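You operate a simulated robot arm through the tools that you are given. There is no shell and no other tool.

You run a simulated robot arm. Do the job below in one go: nothing can be reset, and whatever is moved stays where it is left.

JOB
Test the lamps, desk light and oil pump on, key to JOG, reset.
Fine: one press each.

The check looks at the end state, three seconds after you hand in, the way a careful person would. Anything else that was tipped, shoved, dropped, spilled or broken makes it a failure.

ROBOT AND FRAMES
A 6-joint arm with a two-finger gripper, fixed in place. Base frame: the origin is at the foot of the arm, x ahead of it, y to its left, z up. Units: mm, degrees, N and s.
Its first joint turns from -166.0 to 166.0 degrees. Payload 3.43 kg.
The tool frame sits at the grasp point between the pads (the TCP): z along the fingers, y along the line on which they close. The tips reach 20 mm beyond it. The gripper opens to 190 mm. The gripper's body begins 248 mm behind the TCP.
Orientation is told as [roll, pitch, yaw] about the base's x, y, z axes, in that order, counted from this pose: with the fingers straight down and closing along the base's y, the tool's x points along the base's -x, its y along +y and its z along -z.

CONTROLS
- The arm moves only by the tool arm_command. Its argument "steps" is one flat list of numbers, 7 for each row, row after row: the shift along the tool's x, y, z in units of 100 mm (1.0 is 100 mm), then the turn, a rotation vector about the tool's x, y, z in units of 120 degrees (1.0 is 120 degrees), then the finger opening in mm, from 0 to 190. In form: [x, y, z, ax, ay, az, claw, x, y, z, ax, ay, az, claw, ...]. A call has 1 to 20 rows; each row is the pose to reach, as a shift and turn from the pose commanded when the call began, along the tool's axes at that moment. A call with a number of a shift or a turn outside -1 to 1 is refused whole. Each row takes 0.2 s and may step no farther than 50 mm and 8.6 degrees from the row before; otherwise, or with a gripper value out of range, the whole call is refused. A pose out of reach is approached as far as the arm can. The call stops where the force on the tool passes 90 N (or 10 N more than at its start, if that is more) or the arm is blocked; 0.2 s more then pass. The fingers move at their own pace (about 45 mm/s each) and stop on an object; they squeeze with about 40 N. The grip force told is the motor's: it shows also when the fingers shut on nothing. Time passes only in rows, and 0.2 s behind the last, so rows that repeat a pose let the fingers close. The reply holds the time, the measured pose of the TCP, the force on the tool along the base axes, the opening and the grip force, in the units named above and with some noise, with the torque about the TCP (base axes, N m) and any sound that the robot's microphone picked up, and new pictures: "show" is both (left out), scene, wrist or none.
- Cameras (640 x 400 px; columns grow to the right, rows downward): "scene" is fixed at [49.9, -648.6, 1605.2]; the picture's right is [0.56, -0.83, 0.00], its down [-0.33, -0.23, -0.91] and it looks along [0.76, 0.51, -0.40] (base axes); focal length 334 px, centre (320, 200). "wrist" rides on the gripper at [70, -8, -288] in the tool frame; the picture's right is [0.12, 0.99, 0.00], its down [-0.96, 0.12, -0.25] and it looks along [-0.25, 0.03, 0.97] (tool axes); focal length 261 px, centre (320, 200). There is no depth. A picture from a camera that has moved, and an enlarged one, comes with that camera's place and axes in the base frame and with its lens.
- raise_lower(by): slides the trunk up (or, below 0, down) by that many mm; the arm rides with it, the base frame stays. It gives what a move gives, with no picture.
- enlarge(camera, box): a new picture of the part [left, top, right, bottom] of that camera's present view, enlarged. No time passes.
- hand_in(): hands the job in; it is judged then, once.

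Nothing tells you positions but the pictures and the camera data. Unless the task says otherwise, let go and move clear before handing in.

The tools are called after "Request:" as a command line: name --argument value ..., lists and objects as JSON in quotes. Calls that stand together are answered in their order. arm_command: Moves the arm, as the interface text tells. Its arguments: {"type":"object","properties":{"steps":{"type":"array"},"show":{"type":"string","enum":["both","scene","wrist","none"]}},"required":["steps"]} The other tools are called the same way: raise_lower (by) slides the trunk up or down; enlarge (camera, box) takes an enlarged picture of a part of a camera's view; hand_in () hands the job in.

At the start:

```text
time: 0.0
eef_pos: [672.7, -3.3, 1190.2]
tool_rot: [0.1, -0.1, 0.0]
contact_force: [-0.1, -0.9, -0.9]
moment: [-0.01, 0.0, 0.02]
width: 189.8
grip_force: 0.0
trunk travel left (down, up): [-175.0, 65.0]
```

scene: 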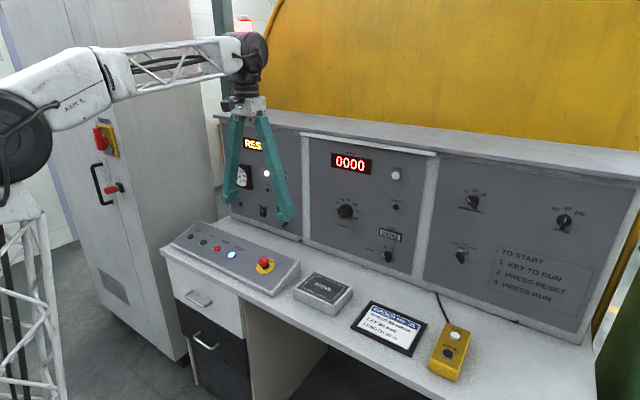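
wrist: 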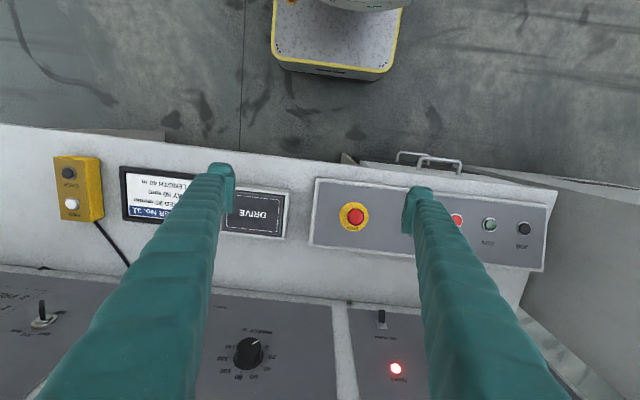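

I see a control console with a sloped button box, a back panel with three sections, and a yellow pendant. I'll start by enlarging parts of the views to read the labels.

Request:
enlarge --camera "scene" --box '[160, 210, 310, 305]'

Request:
enlarge --camera "scene" --box '[215, 125, 315, 240]'

Request:
enlarge --camera "scene" --box '[300, 135, 430, 275]'

Request:
enlarge --camera "scene" --box '[425, 165, 625, 325]'

Request:
enlarge --camera "scene" --box '[290, 265, 490, 390]'

Request:
enlarge --camera "wrist" --box '[300, 150, 560, 280]'

Request:
enlarge --camera "wrist" --box '[0, 130, 300, 400]'

Request:
enlarge --camera "scene" --box '[80, 100, 240, 220]'

```text
4.21 times, centred on (235, 258) of scene
camera zoom: at [49.9, -648.6, 1605.2], right [0.56, -0.83, 0.0], down [-0.33, -0.23, -0.91], along [0.76, 0.51, -0.4], focal length 1406 px, centre (678, -42)
```

zoom: 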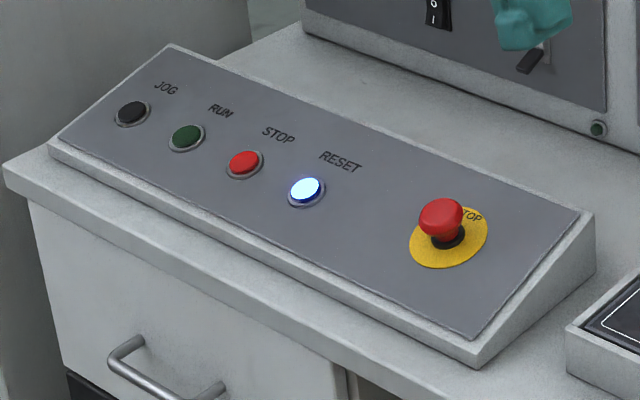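

```text
3.48 times, centred on (265, 182) of scene
camera zoom: at [49.9, -648.6, 1605.2], right [0.56, -0.83, 0.0], down [-0.33, -0.23, -0.91], along [0.76, 0.51, -0.4], focal length 1161 px, centre (511, 261)
```

zoom: 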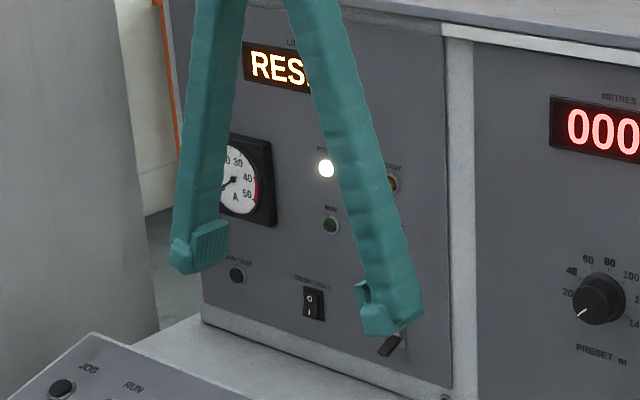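

```text
2.86 times, centred on (365, 205) of scene
camera zoom: at [49.9, -648.6, 1605.2], right [0.56, -0.83, 0.0], down [-0.33, -0.23, -0.91], along [0.76, 0.51, -0.4], focal length 954 px, centre (191, 186)
```

zoom: 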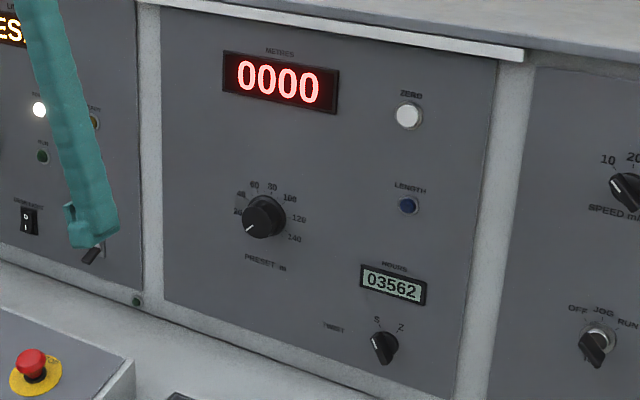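

```text
2.50 times, centred on (525, 245) of scene
camera zoom: at [49.9, -648.6, 1605.2], right [0.56, -0.83, 0.0], down [-0.33, -0.23, -0.91], along [0.76, 0.51, -0.4], focal length 835 px, centre (-192, 88)
```

zoom: 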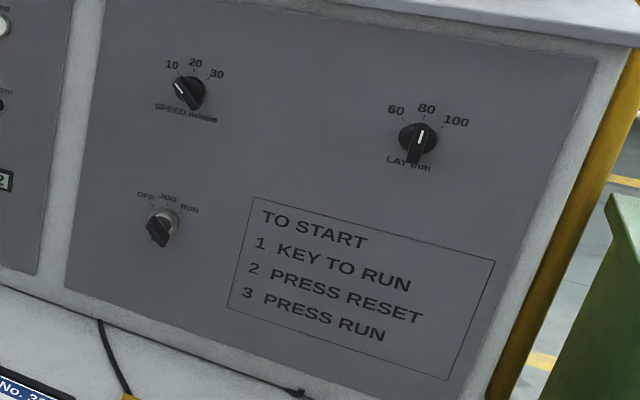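

```text
3.20 times, centred on (390, 328) of scene
camera zoom: at [49.9, -648.6, 1605.2], right [0.56, -0.83, 0.0], down [-0.33, -0.23, -0.91], along [0.76, 0.51, -0.4], focal length 1068 px, centre (96, -208)
```

zoom: 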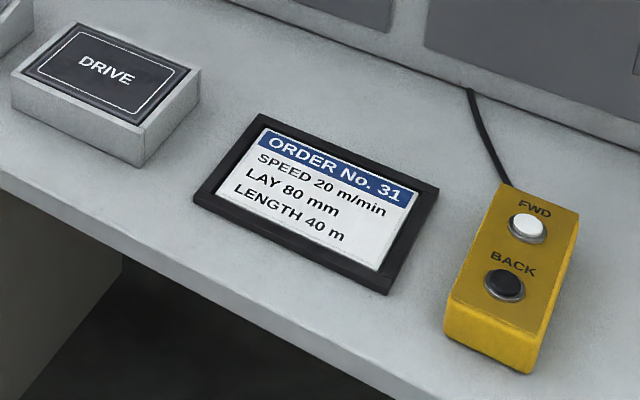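

```text
2.46 times, centred on (430, 215) of wrist
camera zoom: at [600.8, -12.7, 1476.6], right [-0.12, 0.99, 0.0], down [0.96, 0.12, 0.25], along [0.25, 0.03, -0.97], focal length 642 px, centre (49, 163)
```

zoom: 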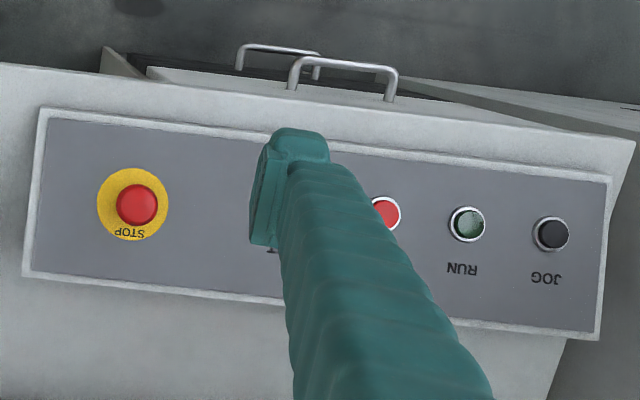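

```text
1.48 times, centred on (150, 265) of wrist
camera zoom: at [600.8, -12.7, 1476.6], right [-0.12, 0.99, 0.0], down [0.96, 0.12, 0.25], along [0.25, 0.03, -0.97], focal length 386 px, centre (572, 104)
```

zoom: 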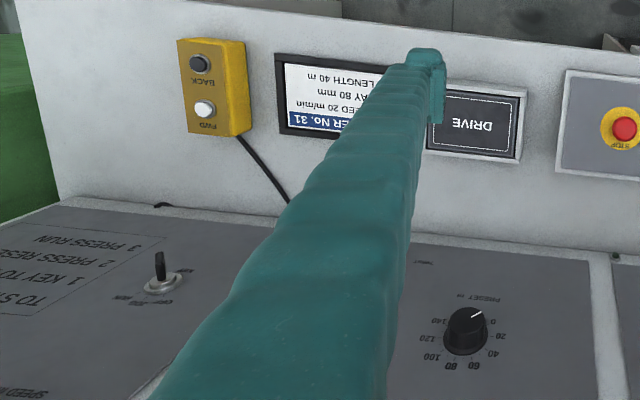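

```text
3.33 times, centred on (160, 160) of scene
camera zoom: at [49.9, -648.6, 1605.2], right [0.56, -0.83, 0.0], down [-0.33, -0.23, -0.91], along [0.76, 0.51, -0.4], focal length 1113 px, centre (853, 333)
```

zoom: 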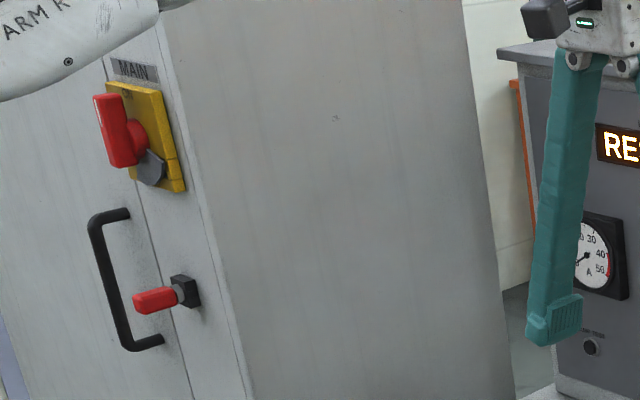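

The left panel seems to hold LAMP TEST, the DESK LIGHT rocker and a lever. The key switch is on the right panel, and RESET is the lit blue button on the sloped box. I'll close the fingers and pitch the tool up about 45° so the wrist camera can look at the panel.

Request:
arm_command --steps '[0, 0, 0, 0, -0.0625, 0, 60, 0, 0, 0, 0, -0.125, 0, 0, 0, 0, 0, 0, -0.1875, 0, 0, 0, 0, 0, 0, -0.25, 0, 0, 0, 0, 0, 0, -0.3125, 0, 0, 0, 0, 0, 0, -0.375, 0, 0, 0, 0, 0, 0, -0.4375, 0, 0, 0, 0, 0, 0, -0.5, 0, 0, 0, 0, 0, 0, -0.5, 0, 0, 0, 0, 0, 0, -0.5, 0, 0]' --show "both"

```text
time: 2.2
eef_pos: [672.9, -4.1, 1189.9]
tool_rot: [0.0, -60.0, 0.1]
contact_force: [-0.2, -0.2, 0.5]
moment: [0.01, 0.01, 0.01]
width: 0.0
grip_force: 6.0
trunk travel left (down, up): [-175.0, 65.0]
camera wrist: at [386.8, -12.9, 1271.9], right [-0.06, 0.99, -0.1], down [0.27, 0.12, 0.96], along [0.96, 0.03, -0.27], focal length 261 px, centre (320, 200)
```

scene: 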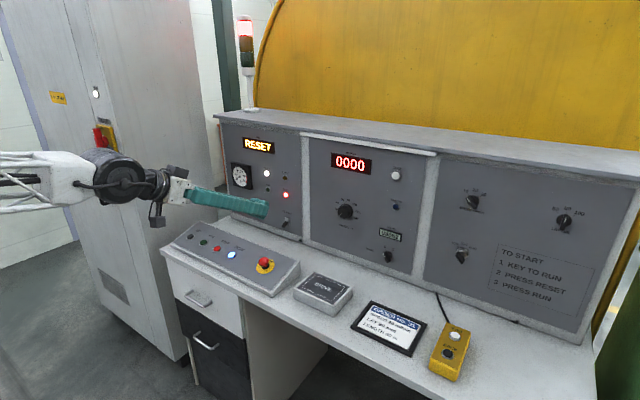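
wrist: 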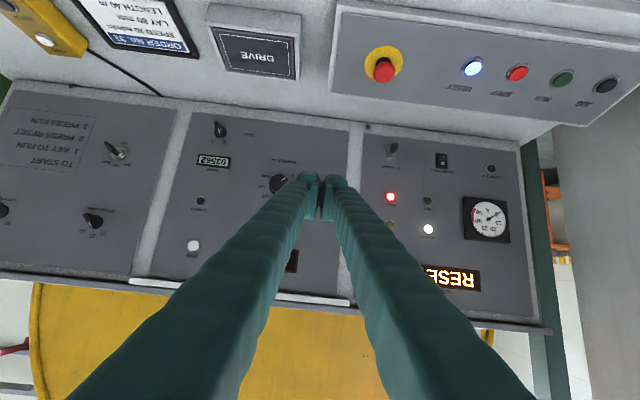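

The wrist camera now shows the whole panel, upside down. I'll enlarge the left panel and the key switch to read the labels and states.

Request:
enlarge --camera "wrist" --box '[360, 120, 540, 310]'

Request:
enlarge --camera "wrist" --box '[360, 130, 440, 180]'

Request:
enlarge --camera "wrist" --box '[420, 130, 520, 190]'

Request:
enlarge --camera "wrist" --box '[60, 100, 180, 200]'

Request:
enlarge --camera "scene" --box '[215, 125, 315, 240]'

Request:
enlarge --camera "scene" --box '[435, 230, 495, 275]'

Request:
enlarge --camera "wrist" --box '[430, 40, 640, 120]'

```text
2.11 times, centred on (450, 215) of wrist
camera zoom: at [386.8, -12.9, 1271.9], right [-0.06, 0.99, -0.1], down [0.27, 0.12, 0.96], along [0.96, 0.03, -0.27], focal length 549 px, centre (46, 168)
```

zoom: 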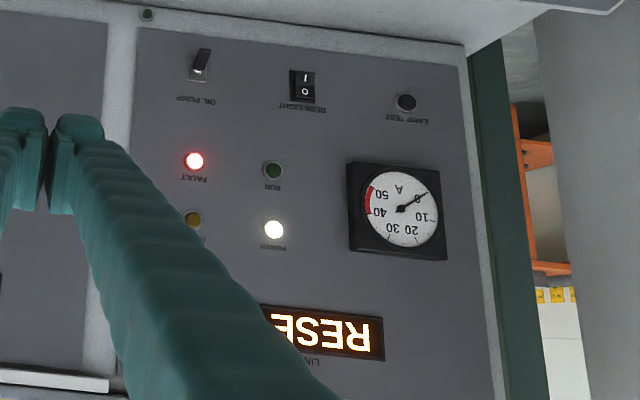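

```text
8.00 times, centred on (400, 155) of wrist
camera zoom: at [386.8, -12.9, 1271.9], right [-0.06, 0.99, -0.1], down [0.27, 0.12, 0.96], along [0.96, 0.03, -0.27], focal length 2085 px, centre (-320, 560)
```

zoom: 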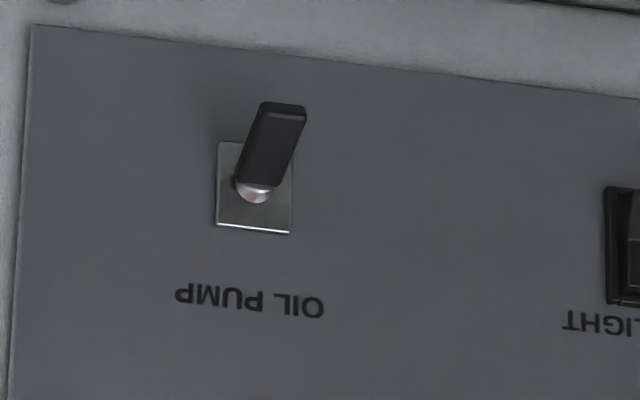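

```text
6.40 times, centred on (470, 160) of wrist
camera zoom: at [386.8, -12.9, 1271.9], right [-0.06, 0.99, -0.1], down [0.27, 0.12, 0.96], along [0.96, 0.03, -0.27], focal length 1668 px, centre (-640, 456)
```

zoom: 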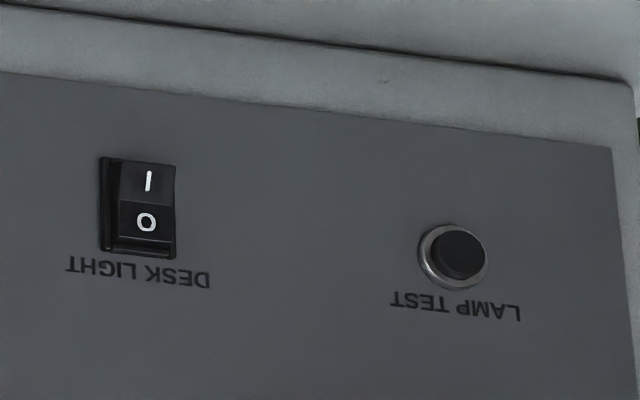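

```text
4.00 times, centred on (120, 150) of wrist
camera zoom: at [386.8, -12.9, 1271.9], right [-0.06, 0.99, -0.1], down [0.27, 0.12, 0.96], along [0.96, 0.03, -0.27], focal length 1043 px, centre (1120, 400)
```

zoom: 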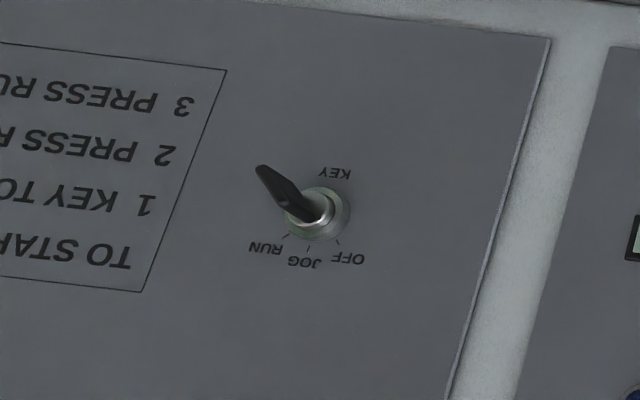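

```text
3.48 times, centred on (265, 182) of scene
camera zoom: at [49.9, -648.6, 1605.2], right [0.56, -0.83, 0.0], down [-0.33, -0.23, -0.91], along [0.76, 0.51, -0.4], focal length 1161 px, centre (511, 261)
```

zoom: 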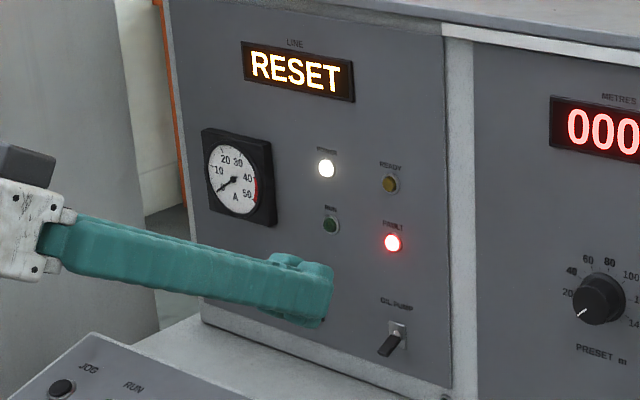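

```text
8.89 times, centred on (465, 252) of scene
camera zoom: at [49.9, -648.6, 1605.2], right [0.56, -0.83, 0.0], down [-0.33, -0.23, -0.91], along [0.76, 0.51, -0.4], focal length 2967 px, centre (-969, -267)
```

zoom: 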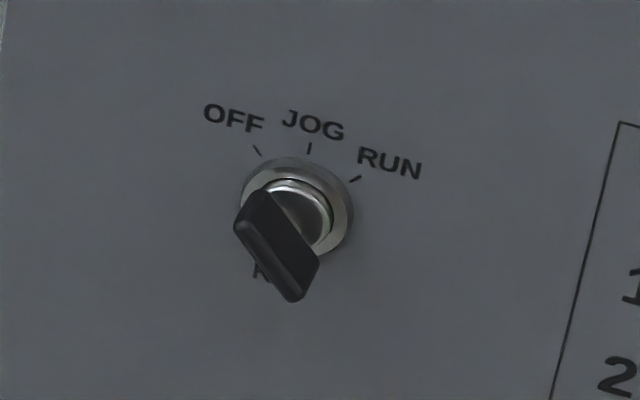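

```text
3.05 times, centred on (535, 80) of wrist
camera zoom: at [386.8, -12.9, 1271.9], right [-0.06, 0.99, -0.1], down [0.27, 0.12, 0.96], along [0.96, 0.03, -0.27], focal length 794 px, centre (-335, 566)
```

zoom: 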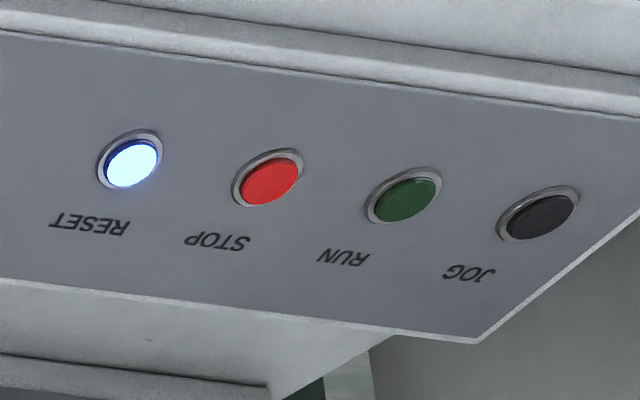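

From the two views I place these controls:

| Control | Position (mm) | Current state |
|---|---|---|
| LAMP TEST | about (1055, 494, 935) | – |
| DESK LIGHT rocker | about y 345 | "I" half is at the bottom |
| OIL PUMP lever | about (1045, 194, 936) | pointing down |
| Key switch | about (1036, -521, 1030) | OFF |
| RESET | about (779, 261, 874) | lit |

I'll move toward LAMP TEST first.

Request:
arm_command --steps '[0.05, 0.333, 0.26, 0, 0, 0, 0, 0.1, 0.666, 0.52, 0, 0, 0, 0, 0.15, 1.0, 0.78, 0, 0, 0, 0]' --show "none"

Request:
arm_command --steps '[0.05, 0.333, 0.26, 0, 0, 0, 0, 0.1, 0.666, 0.52, 0, 0, 0, 0, 0.15, 1.0, 0.78, 0, 0, 0, 0]' --show "none"

Request:
arm_command --steps '[0.05, 0.333, 0.2, 0, 0, 0, 0, 0.1, 0.666, 0.4, 0, 0, 0, 0, 0.15, 1.0, 0.6, 0, 0, 0, 0]' --show "both"

```text
time: 3.0
eef_pos: [730.4, 95.7, 1138.5]
tool_rot: [0.1, -60.1, 0.1]
contact_force: [-0.8, -0.9, 0.5]
moment: [0.03, 0.04, 0.12]
width: 0.0
grip_force: 34.2
trunk travel left (down, up): [-175.0, 65.0]
```

```text
time: 3.8
eef_pos: [792.2, 195.0, 1086.1]
tool_rot: [0.0, -60.2, 0.0]
contact_force: [-0.2, -0.4, 0.9]
moment: [0.07, 0.03, 0.08]
width: 0.1
grip_force: 34.1
trunk travel left (down, up): [-175.0, 65.0]
```

```text
time: 4.6
eef_pos: [837.4, 295.7, 1044.9]
tool_rot: [0.0, -60.0, 0.1]
contact_force: [-0.2, -0.1, -0.2]
moment: [0.07, 0.08, 0.12]
width: 0.0
grip_force: 34.5
trunk travel left (down, up): [-175.0, 65.0]
camera wrist: at [550.6, 287.2, 1125.0], right [-0.06, 0.99, -0.1], down [0.27, 0.12, 0.96], along [0.96, 0.03, -0.27], focal length 261 px, centre (320, 200)
```

scene: 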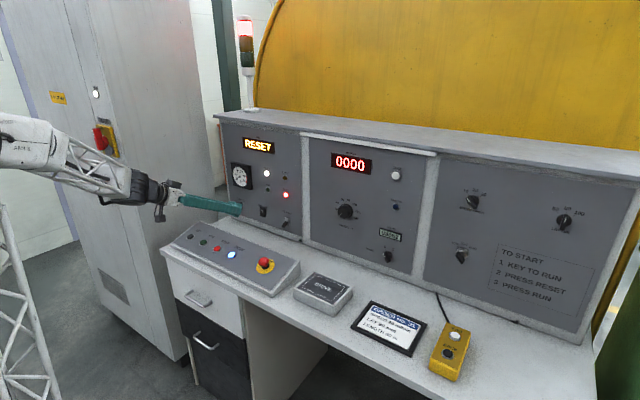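
wrist: 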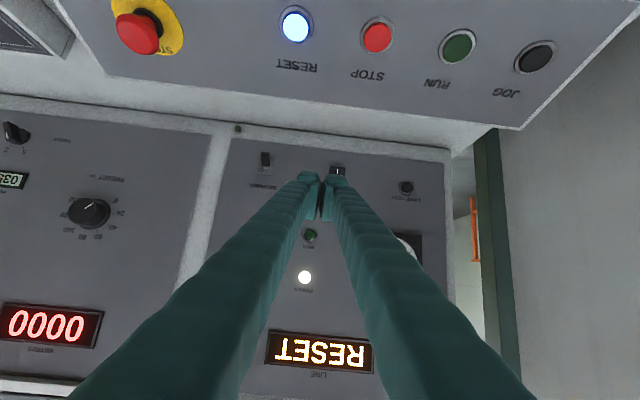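

The tool is in front of the left panel now. I'll zoom in on the wrist view to refine the control positions.

Request:
enlarge --camera "wrist" --box '[360, 160, 460, 222]'

Request:
enlarge --camera "wrist" --box '[240, 140, 360, 215]'

Request:
enlarge --camera "wrist" --box '[270, 0, 350, 50]'

```text
6.40 times, centred on (410, 191) of wrist
camera zoom: at [550.6, 287.2, 1125.0], right [-0.06, 0.99, -0.1], down [0.27, 0.12, 0.96], along [0.96, 0.03, -0.27], focal length 1668 px, centre (-256, 258)
```

zoom: 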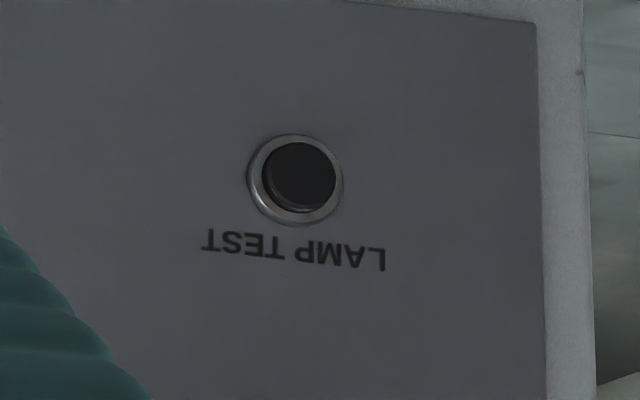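

```text
5.33 times, centred on (300, 178) of wrist
camera zoom: at [550.6, 287.2, 1125.0], right [-0.06, 0.99, -0.1], down [0.27, 0.12, 0.96], along [0.96, 0.03, -0.27], focal length 1390 px, centre (427, 320)
```

zoom: 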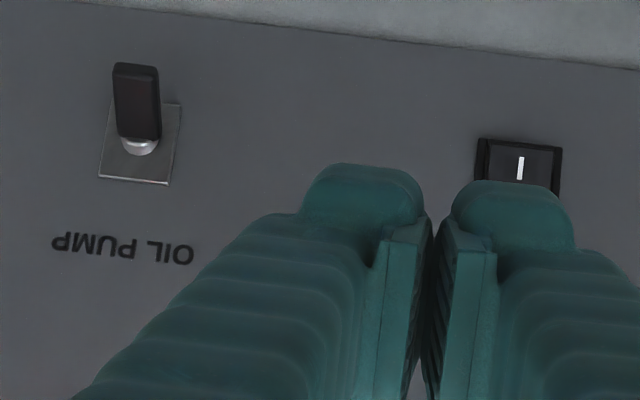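

```text
8.00 times, centred on (310, 25) of wrist
camera zoom: at [550.6, 287.2, 1125.0], right [-0.06, 0.99, -0.1], down [0.27, 0.12, 0.96], along [0.96, 0.03, -0.27], focal length 2085 px, centre (400, 1600)
```

zoom: 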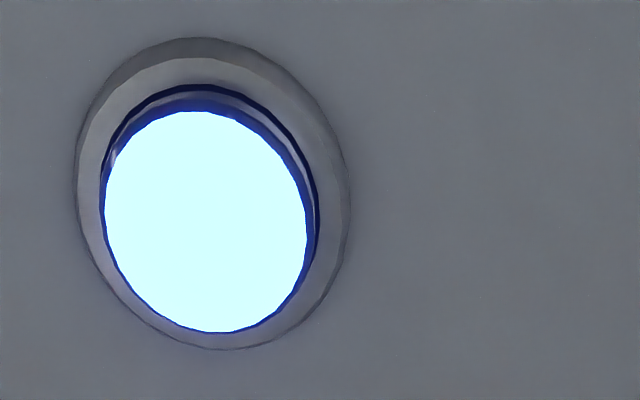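

Using two wrist positions, I get refined positions: the LAMP TEST cap at about (1032, 472, 943), the OIL PUMP lever tip at (1004, 191, 919), and the rocker's "I" at (1028, 330, 931). Next I'll put one fingertip just in front of LAMP TEST.

Request:
arm_command --steps '[0.037, 0.265, 0.3, 0, 0, 0, 0, 0.074, 0.53, 0.6, 0, 0, 0, 0, 0.11, 0.794, 0.9, 0, 0, 0, 0]' --show "none"

Request:
arm_command --steps '[0.037, 0.265, 0.26, 0, 0, 0, 0, 0.074, 0.53, 0.52, 0, 0, 0, 0, 0.11, 0.794, 0.8, 0, 0, 0, 0, 0.11, 0.794, 0.8, 0, 0, 0, 0]' --show "both"

```text
time: 5.4
eef_pos: [909.3, 375.4, 989.9]
tool_rot: [0.1, -60.0, -0.1]
contact_force: [-0.5, -1.2, 0.5]
moment: [0.07, 0.14, 0.15]
width: 0.0
grip_force: 33.8
trunk travel left (down, up): [-175.0, 65.0]
```

```text
time: 6.4
eef_pos: [973.2, 455.4, 938.8]
tool_rot: [0.1, -60.0, 0.2]
contact_force: [0.4, -0.6, -1.0]
moment: [-0.01, -0.06, -0.03]
width: 0.1
grip_force: 34.0
trunk travel left (down, up): [-175.0, 65.0]
camera wrist: at [687.1, 446.8, 1020.4], right [-0.06, 0.99, -0.1], down [0.27, 0.12, 0.96], along [0.96, 0.03, -0.27], focal length 261 px, centre (320, 200)
```

scene: 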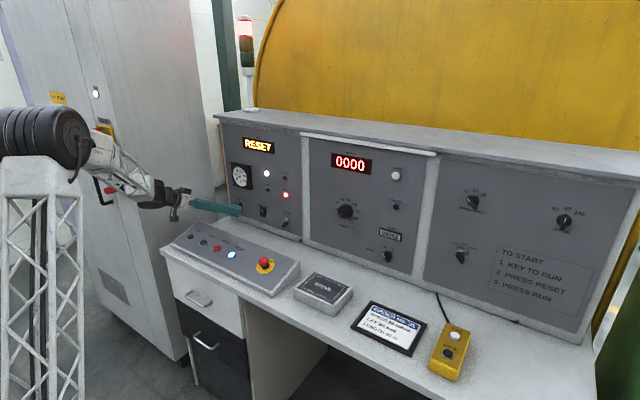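
wrist: 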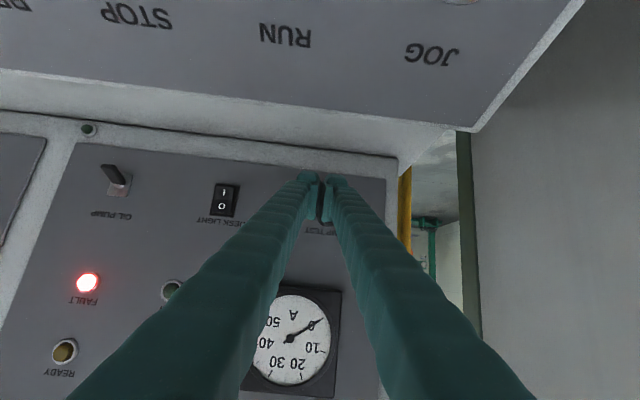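

The fingertip should be about 30 mm in front of the LAMP TEST cap. I'll zoom in to check the alignment.

Request:
enlarge --camera "wrist" --box '[270, 160, 390, 240]'

Request:
enlarge --camera "scene" --box '[200, 180, 270, 230]'

Request:
enlarge --camera "wrist" --box '[80, 150, 260, 230]'

```text
5.00 times, centred on (330, 200) of wrist
camera zoom: at [687.1, 446.8, 1020.4], right [-0.06, 0.99, -0.1], down [0.27, 0.12, 0.96], along [0.96, 0.03, -0.27], focal length 1303 px, centre (270, 200)
```

zoom: 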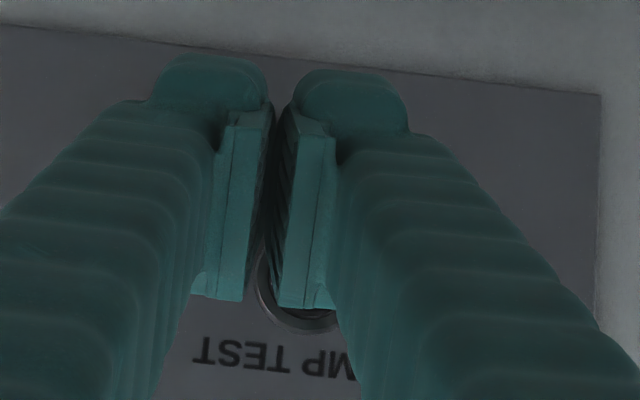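

```text
8.00 times, centred on (235, 205) of scene
camera zoom: at [49.9, -648.6, 1605.2], right [0.56, -0.83, 0.0], down [-0.33, -0.23, -0.91], along [0.76, 0.51, -0.4], focal length 2671 px, centre (1000, 160)
```

zoom: 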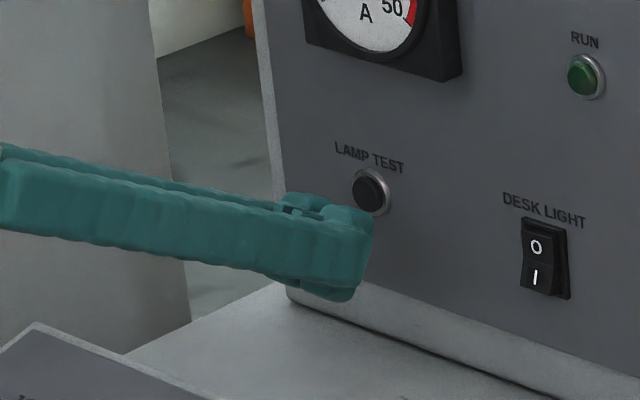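

```text
3.56 times, centred on (170, 190) of wrist
camera zoom: at [687.1, 446.8, 1020.4], right [-0.06, 0.99, -0.1], down [0.27, 0.12, 0.96], along [0.96, 0.03, -0.27], focal length 927 px, centre (853, 236)
```

zoom: 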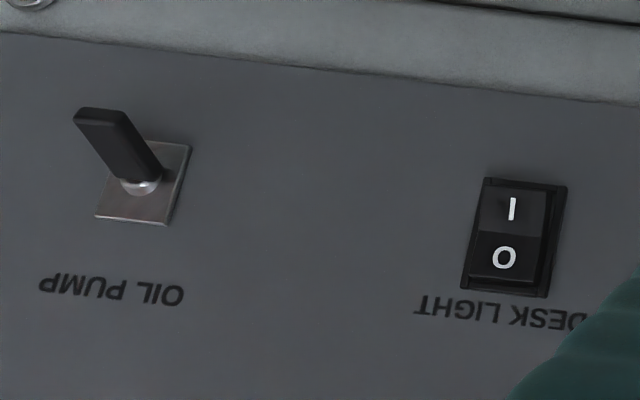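

The alignment looks good. I'll lower 5 mm and advance to just short of the cap.

Request:
arm_command --steps '[0.0433, 0, 0.025, 0, 0, 0, 0, -0.0167, 0, 0.129, 0, 0, 0, 0, -0.0667, 0, 0.2155, 0, 0, 0, 0, -0.0667, 0, 0.2155, 0, 0, 0, 0]' --show "both"

```text
time: 7.4
eef_pos: [996.2, 455.3, 932.9]
tool_rot: [0.1, -59.9, 0.1]
contact_force: [1.1, -1.0, -0.6]
moment: [0.0, -0.02, -0.02]
width: 0.0
grip_force: 34.1
trunk travel left (down, up): [-175.0, 65.0]
camera wrist: at [709.1, 446.9, 1016.0], right [-0.06, 0.99, -0.1], down [0.27, 0.12, 0.96], along [0.96, 0.03, -0.27], focal length 261 px, centre (320, 200)
```

scene: 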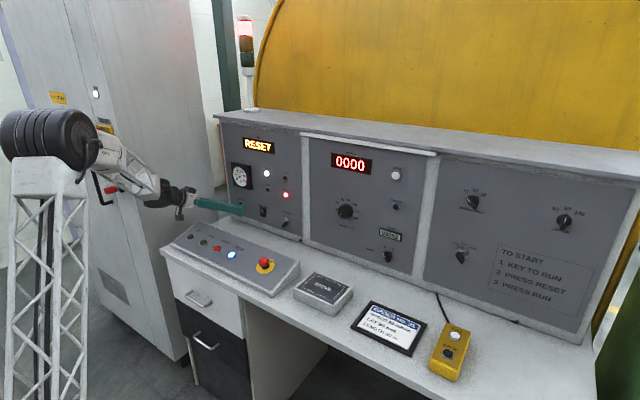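
wrist: 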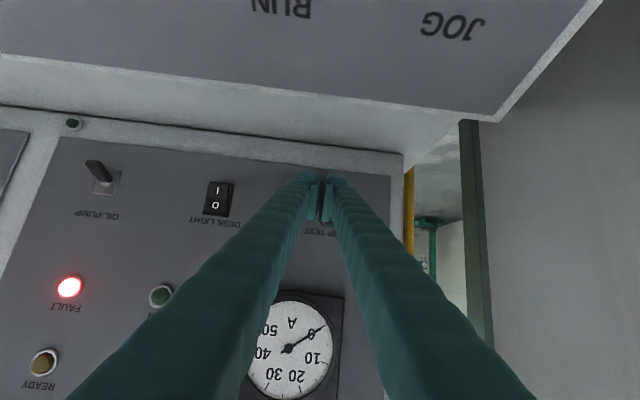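

Request:
enlarge --camera "wrist" --box '[270, 160, 390, 240]'

Request:
enlarge --camera "scene" --box '[200, 180, 270, 230]'

```text
5.00 times, centred on (330, 200) of wrist
camera zoom: at [709.1, 446.9, 1016.0], right [-0.06, 0.99, -0.1], down [0.27, 0.12, 0.96], along [0.96, 0.03, -0.27], focal length 1303 px, centre (270, 200)
```

zoom: 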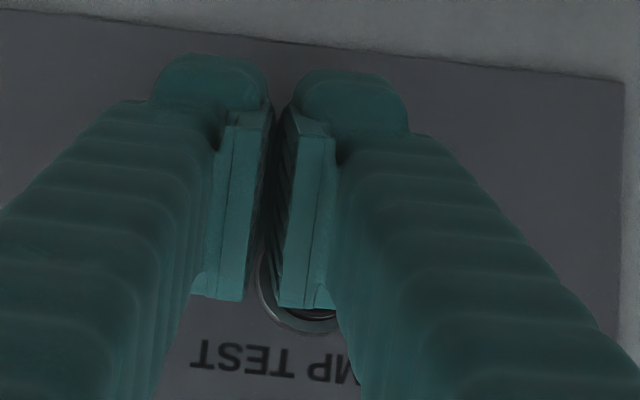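

```text
8.00 times, centred on (235, 205) of scene
camera zoom: at [49.9, -648.6, 1605.2], right [0.56, -0.83, 0.0], down [-0.33, -0.23, -0.91], along [0.76, 0.51, -0.4], focal length 2671 px, centre (1000, 160)
```

zoom: 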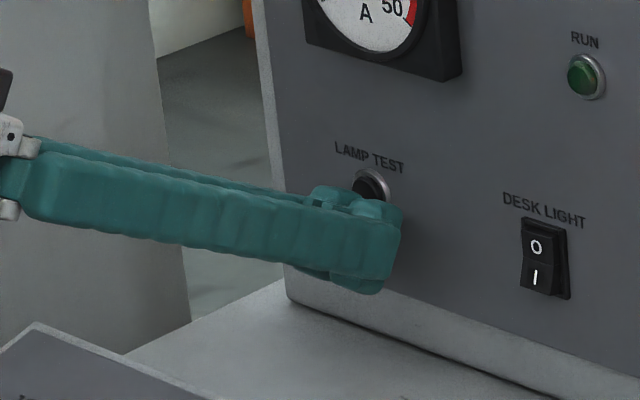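

The tip is right in front of the cap, so I'll advance in small steps and watch the force.

Request:
arm_command --steps '[-0.01, 0, 0.0173, 0, 0, 0, 0, -0.02, 0, 0.0346, 0, 0, 0, 0]' --show "none"

```text
time: 8.0
eef_pos: [999.3, 453.0, 932.6]
tool_rot: [0.1, -60.0, 0.1]
contact_force: [0.1, 0.3, 0.3]
moment: [0.02, 0.04, -0.02]
width: 0.1
grip_force: 34.1
trunk travel left (down, up): [-175.0, 65.0]
```

Request:
arm_command --steps '[-0.01, 0, 0.0173, 0, 0, 0, 0, -0.02, 0, 0.0346, 0, 0, 0, 0]' --show "none"

```text
time: 8.6
eef_pos: [1004.8, 455.4, 933.6]
tool_rot: [-0.1, -60.1, 0.1]
contact_force: [-0.4, 0.2, 0.0]
moment: [0.01, 0.01, -0.01]
width: 0.2
grip_force: 34.6
trunk travel left (down, up): [-175.0, 65.0]
```

Request:
arm_command --steps '[-0.01, 0, 0.0173, 0, 0, 0, 0]' --show "none"

Request:
arm_command --steps '[-0.0075, 0, 0.013, 0, 0, 0, 0]' --show "scene"

```text
time: 9.0
eef_pos: [1004.4, 455.6, 934.1]
tool_rot: [0.1, -60.0, 0.1]
contact_force: [-1.8, -0.8, 0.3]
moment: [0.03, -0.05, 0.02]
width: 0.0
grip_force: 34.6
trunk travel left (down, up): [-175.0, 65.0]
heard: click
```

```text
time: 9.4
eef_pos: [1007.7, 454.4, 932.9]
tool_rot: [0.0, -60.0, 0.1]
contact_force: [-2.5, -1.0, 0.5]
moment: [0.0, 0.0, 0.03]
width: 0.0
grip_force: 34.4
trunk travel left (down, up): [-175.0, 65.0]
```

scene: 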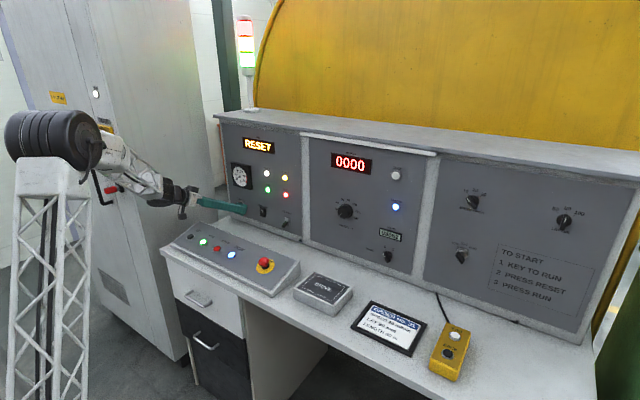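

A click was heard and all the lamps lit, so LAMP TEST works. I'll back straight off to release it.

Request:
arm_command --steps '[0.05, 0, -0.0866, 0, 0, 0, 0, 0.15, 0, -0.26, 0, 0, 0, 0, 0.25, 0, -0.433, 0, 0, 0, 0]' --show "both"

```text
time: 10.2
eef_pos: [957.1, 455.7, 933.2]
tool_rot: [0.0, -60.0, 0.1]
contact_force: [-0.2, -0.3, -0.7]
moment: [0.02, -0.03, 0.02]
width: 0.0
grip_force: 33.8
trunk travel left (down, up): [-175.0, 65.0]
camera wrist: at [671.6, 446.5, 1015.7], right [-0.06, 0.99, -0.1], down [0.27, 0.12, 0.96], along [0.96, 0.03, -0.27], focal length 261 px, centre (320, 200)
```

scene: 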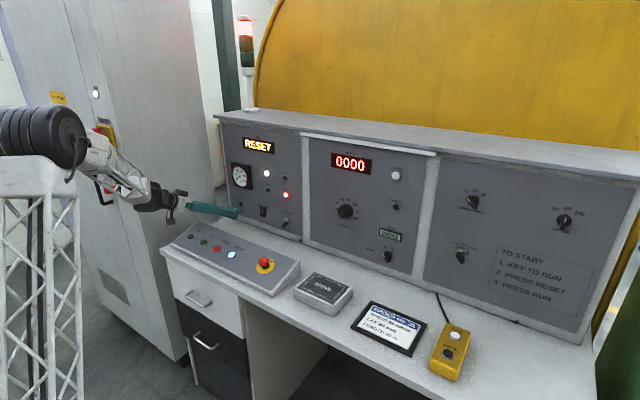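
wrist: 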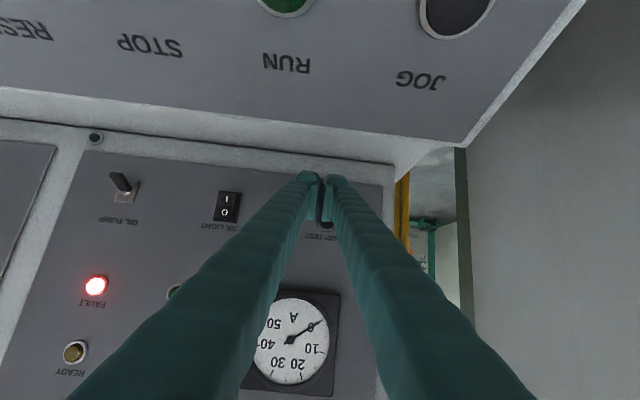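

The lamps went back to their earlier state, so the press released cleanly. Next is the DESK LIGHT rocker, where I need its lower "I" half at about (1024, 330, 930). I'll move in front of it with one finger.

Request:
arm_command --steps '[0, -0.3, 0, 0, 0, 0, 0, 0, -0.65, 0.05, 0, 0, 0, 0, 0, -1.0, 0.1, 0, 0, 0, 0]' --show "none"

Request:
arm_command --steps '[0, -0.08, 0.1, 0, 0, 0, 0, 0, -0.08, 0.16, 0, 0, 0, 0]' --show "both"

```text
time: 11.0
eef_pos: [966.2, 354.5, 929.6]
tool_rot: [-0.1, -60.0, 0.2]
contact_force: [0.6, 0.3, -0.1]
moment: [-0.06, -0.06, -0.05]
width: 0.0
grip_force: 34.1
trunk travel left (down, up): [-175.0, 65.0]
```

```text
time: 11.6
eef_pos: [979.7, 346.6, 920.8]
tool_rot: [0.0, -60.0, 0.0]
contact_force: [-0.3, 0.6, 0.0]
moment: [-0.03, 0.02, 0.01]
width: 0.0
grip_force: 34.1
trunk travel left (down, up): [-175.0, 65.0]
camera wrist: at [693.5, 338.3, 1002.5], right [-0.06, 0.99, -0.1], down [0.27, 0.12, 0.96], along [0.96, 0.03, -0.27], focal length 261 px, centre (320, 200)
```

scene: 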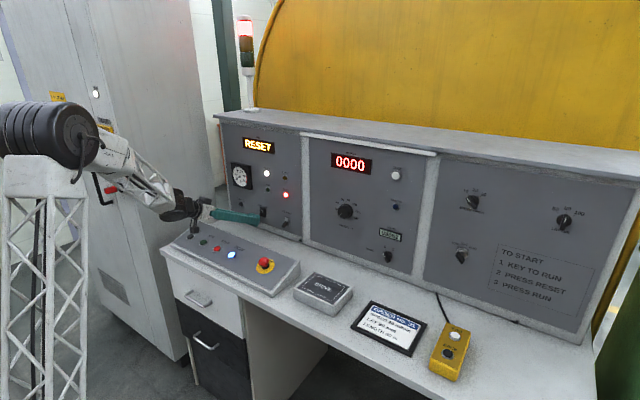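
wrist: 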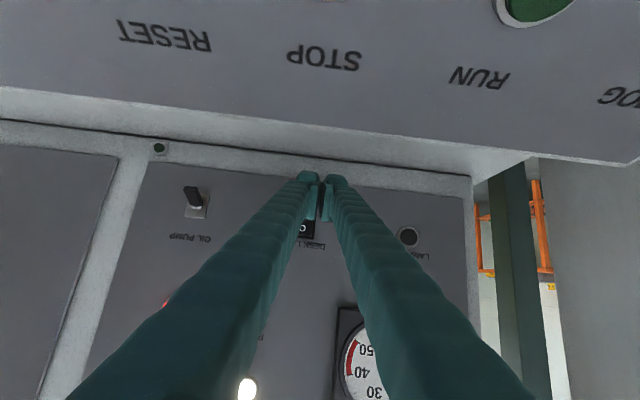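

Request:
enlarge --camera "scene" --box '[160, 180, 300, 270]'

Request:
enlarge --camera "wrist" --box '[260, 160, 380, 250]'

Request:
enlarge --camera "scene" --box '[230, 190, 300, 240]'

```text
4.44 times, centred on (230, 225) of scene
camera zoom: at [49.9, -648.6, 1605.2], right [0.56, -0.83, 0.0], down [-0.33, -0.23, -0.91], along [0.76, 0.51, -0.4], focal length 1484 px, centre (720, 89)
```

zoom: 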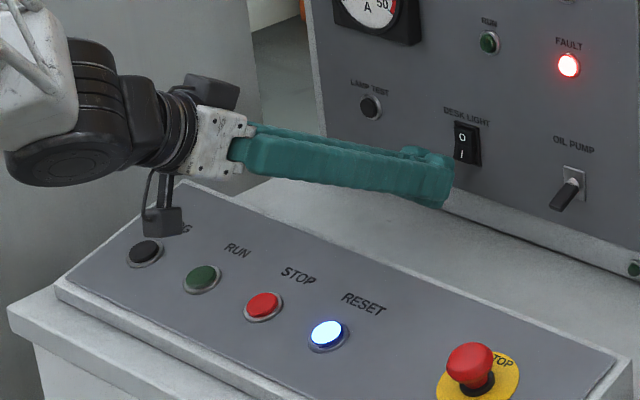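

```text
4.44 times, centred on (320, 205) of wrist
camera zoom: at [693.5, 338.3, 1002.5], right [-0.06, 0.99, -0.1], down [0.27, 0.12, 0.96], along [0.96, 0.03, -0.27], focal length 1158 px, centre (320, 178)
```

zoom: 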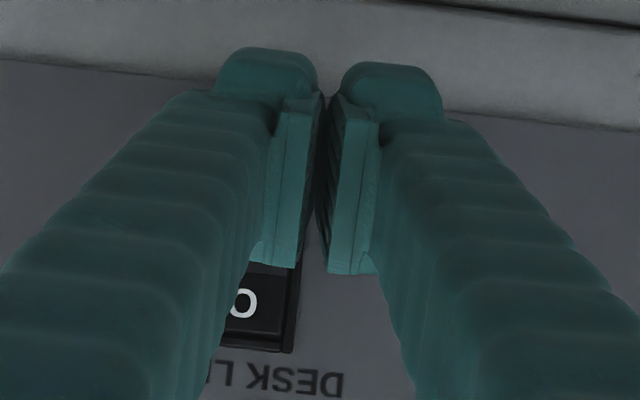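

```text
8.00 times, centred on (265, 215) of scene
camera zoom: at [49.9, -648.6, 1605.2], right [0.56, -0.83, 0.0], down [-0.33, -0.23, -0.91], along [0.76, 0.51, -0.4], focal length 2671 px, centre (760, 80)
```

zoom: 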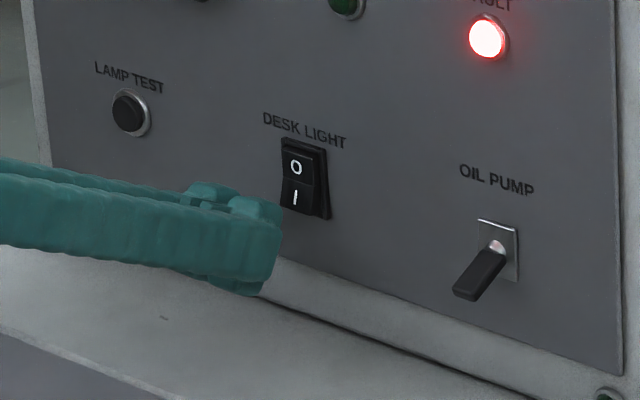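

The left finger lines up with the rocker's "I" half, and the camera housing clears the sloped box. I'll advance in small steps.

Request:
arm_command --steps '[-0.03, 0, 0.052, 0, 0, 0, 0, -0.06, 0, 0.104, 0, 0, 0, 0]' --show "none"

Request:
arm_command --steps '[-0.01, 0, 0.0173, 0, 0, 0, 0]' --show "scene"

```text
time: 12.2
eef_pos: [991.5, 347.6, 921.4]
tool_rot: [0.0, -60.0, 0.2]
contact_force: [-0.2, -0.4, 0.1]
moment: [0.0, 0.02, 0.03]
width: 0.0
grip_force: 34.1
trunk travel left (down, up): [-175.0, 65.0]
```

```text
time: 12.6
eef_pos: [993.3, 345.8, 920.9]
tool_rot: [-0.1, -60.0, 0.1]
contact_force: [-0.1, 0.4, -0.9]
moment: [0.0, 0.02, -0.05]
width: 0.0
grip_force: 34.2
trunk travel left (down, up): [-175.0, 65.0]
```

scene: 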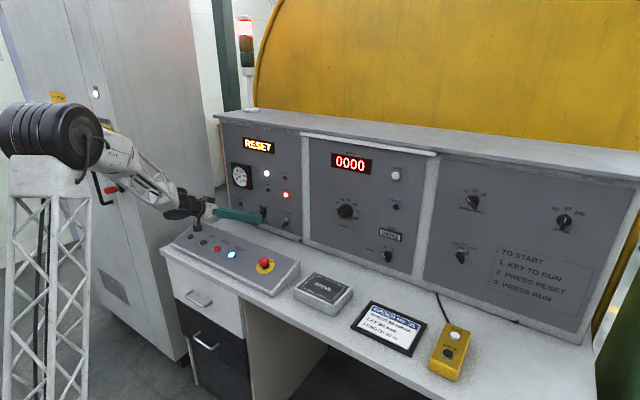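

Request:
arm_command --steps '[-0.01, 0, 0.0173, 0, 0, 0, 0]' --show "none"

Request:
arm_command --steps '[-0.01, 0, 0.0173, 0, 0, 0, 0]' --show "none"

Request:
enlarge --camera "scene" --box '[230, 190, 300, 240]'

```text
time: 13.0
eef_pos: [996.2, 347.4, 921.2]
tool_rot: [0.0, -60.0, 0.0]
contact_force: [-0.6, -0.5, 0.4]
moment: [-0.04, -0.01, -0.02]
width: 0.0
grip_force: 34.4
trunk travel left (down, up): [-175.0, 65.0]
```

```text
time: 13.4
eef_pos: [996.8, 347.9, 922.1]
tool_rot: [0.0, -60.0, 0.1]
contact_force: [-0.1, -0.2, 0.5]
moment: [-0.02, -0.02, 0.0]
width: 0.0
grip_force: 35.0
trunk travel left (down, up): [-175.0, 65.0]
```

```text
8.00 times, centred on (265, 215) of scene
camera zoom: at [49.9, -648.6, 1605.2], right [0.56, -0.83, 0.0], down [-0.33, -0.23, -0.91], along [0.76, 0.51, -0.4], focal length 2671 px, centre (760, 80)
```

zoom: 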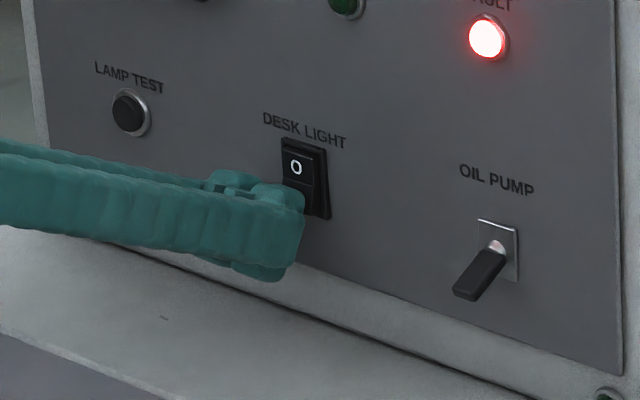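

Request:
arm_command --steps '[-0.01, 0, 0.0173, 0, 0, 0, 0]' --show "none"

Request:
arm_command --steps '[-0.01, 0, 0.0173, 0, 0, 0, 0]' --show "none"

Request:
arm_command --steps '[-0.01, 0, 0.0173, 0, 0, 0, 0]' --show "scene"

```text
time: 13.8
eef_pos: [1000.0, 347.9, 920.6]
tool_rot: [0.1, -59.9, 0.1]
contact_force: [-2.3, -0.3, 0.1]
moment: [-0.01, 0.04, -0.05]
width: 0.0
grip_force: 34.5
trunk travel left (down, up): [-175.0, 65.0]
```

```text
time: 14.2
eef_pos: [1001.0, 345.8, 921.2]
tool_rot: [-0.1, -60.0, 0.0]
contact_force: [-0.6, 0.0, 1.1]
moment: [-0.01, 0.01, -0.01]
width: 0.0
grip_force: 34.4
trunk travel left (down, up): [-175.0, 65.0]
```

```text
time: 14.6
eef_pos: [1003.8, 347.0, 920.9]
tool_rot: [0.0, -60.0, 0.1]
contact_force: [-9.4, -1.7, 0.3]
moment: [0.0, -0.07, -0.2]
width: 0.0
grip_force: 34.5
trunk travel left (down, up): [-175.0, 65.0]
```

scene: 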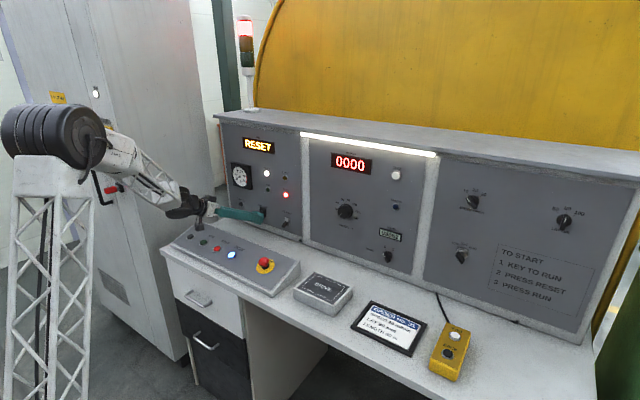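

The desk-light strip above the middle panel is lit. I'll back off and check that the rocker stays over.

Request:
arm_command --steps '[0.05, 0, -0.0866, 0, 0, 0, 0, 0.15, 0, -0.26, 0, 0, 0, 0, 0.25, 0, -0.433, 0, 0, 0, 0]' --show "both"

Request:
enlarge --camera "scene" --box '[230, 190, 300, 240]'

```text
time: 15.4
eef_pos: [952.9, 346.7, 920.2]
tool_rot: [0.1, -60.0, 0.0]
contact_force: [0.3, 0.4, -0.2]
moment: [-0.03, -0.02, 0.01]
width: 0.0
grip_force: 33.8
trunk travel left (down, up): [-175.0, 65.0]
camera wrist: at [667.3, 338.5, 1002.1], right [-0.06, 0.99, -0.1], down [0.27, 0.12, 0.96], along [0.96, 0.03, -0.27], focal length 261 px, centre (320, 200)
```

scene: 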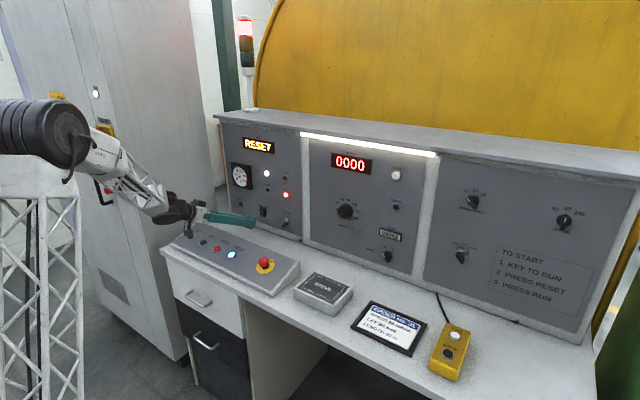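
wrist: 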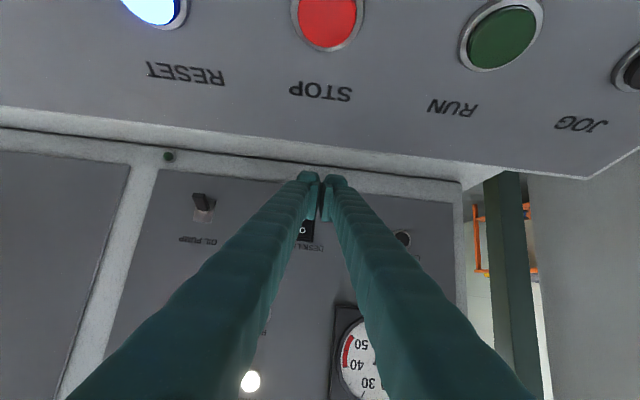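

```text
8.00 times, centred on (265, 215) of scene
camera zoom: at [49.9, -648.6, 1605.2], right [0.56, -0.83, 0.0], down [-0.33, -0.23, -0.91], along [0.76, 0.51, -0.4], focal length 2671 px, centre (760, 80)
```

zoom: 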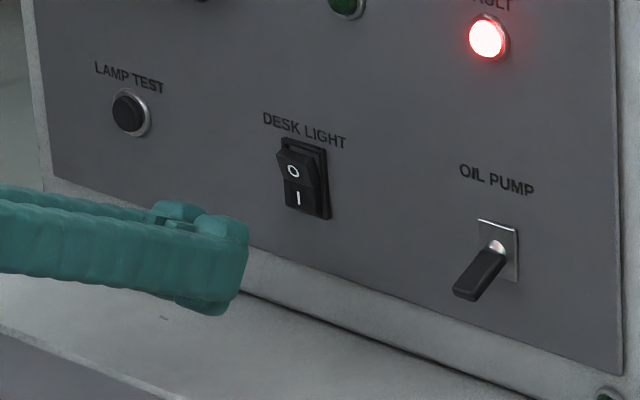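

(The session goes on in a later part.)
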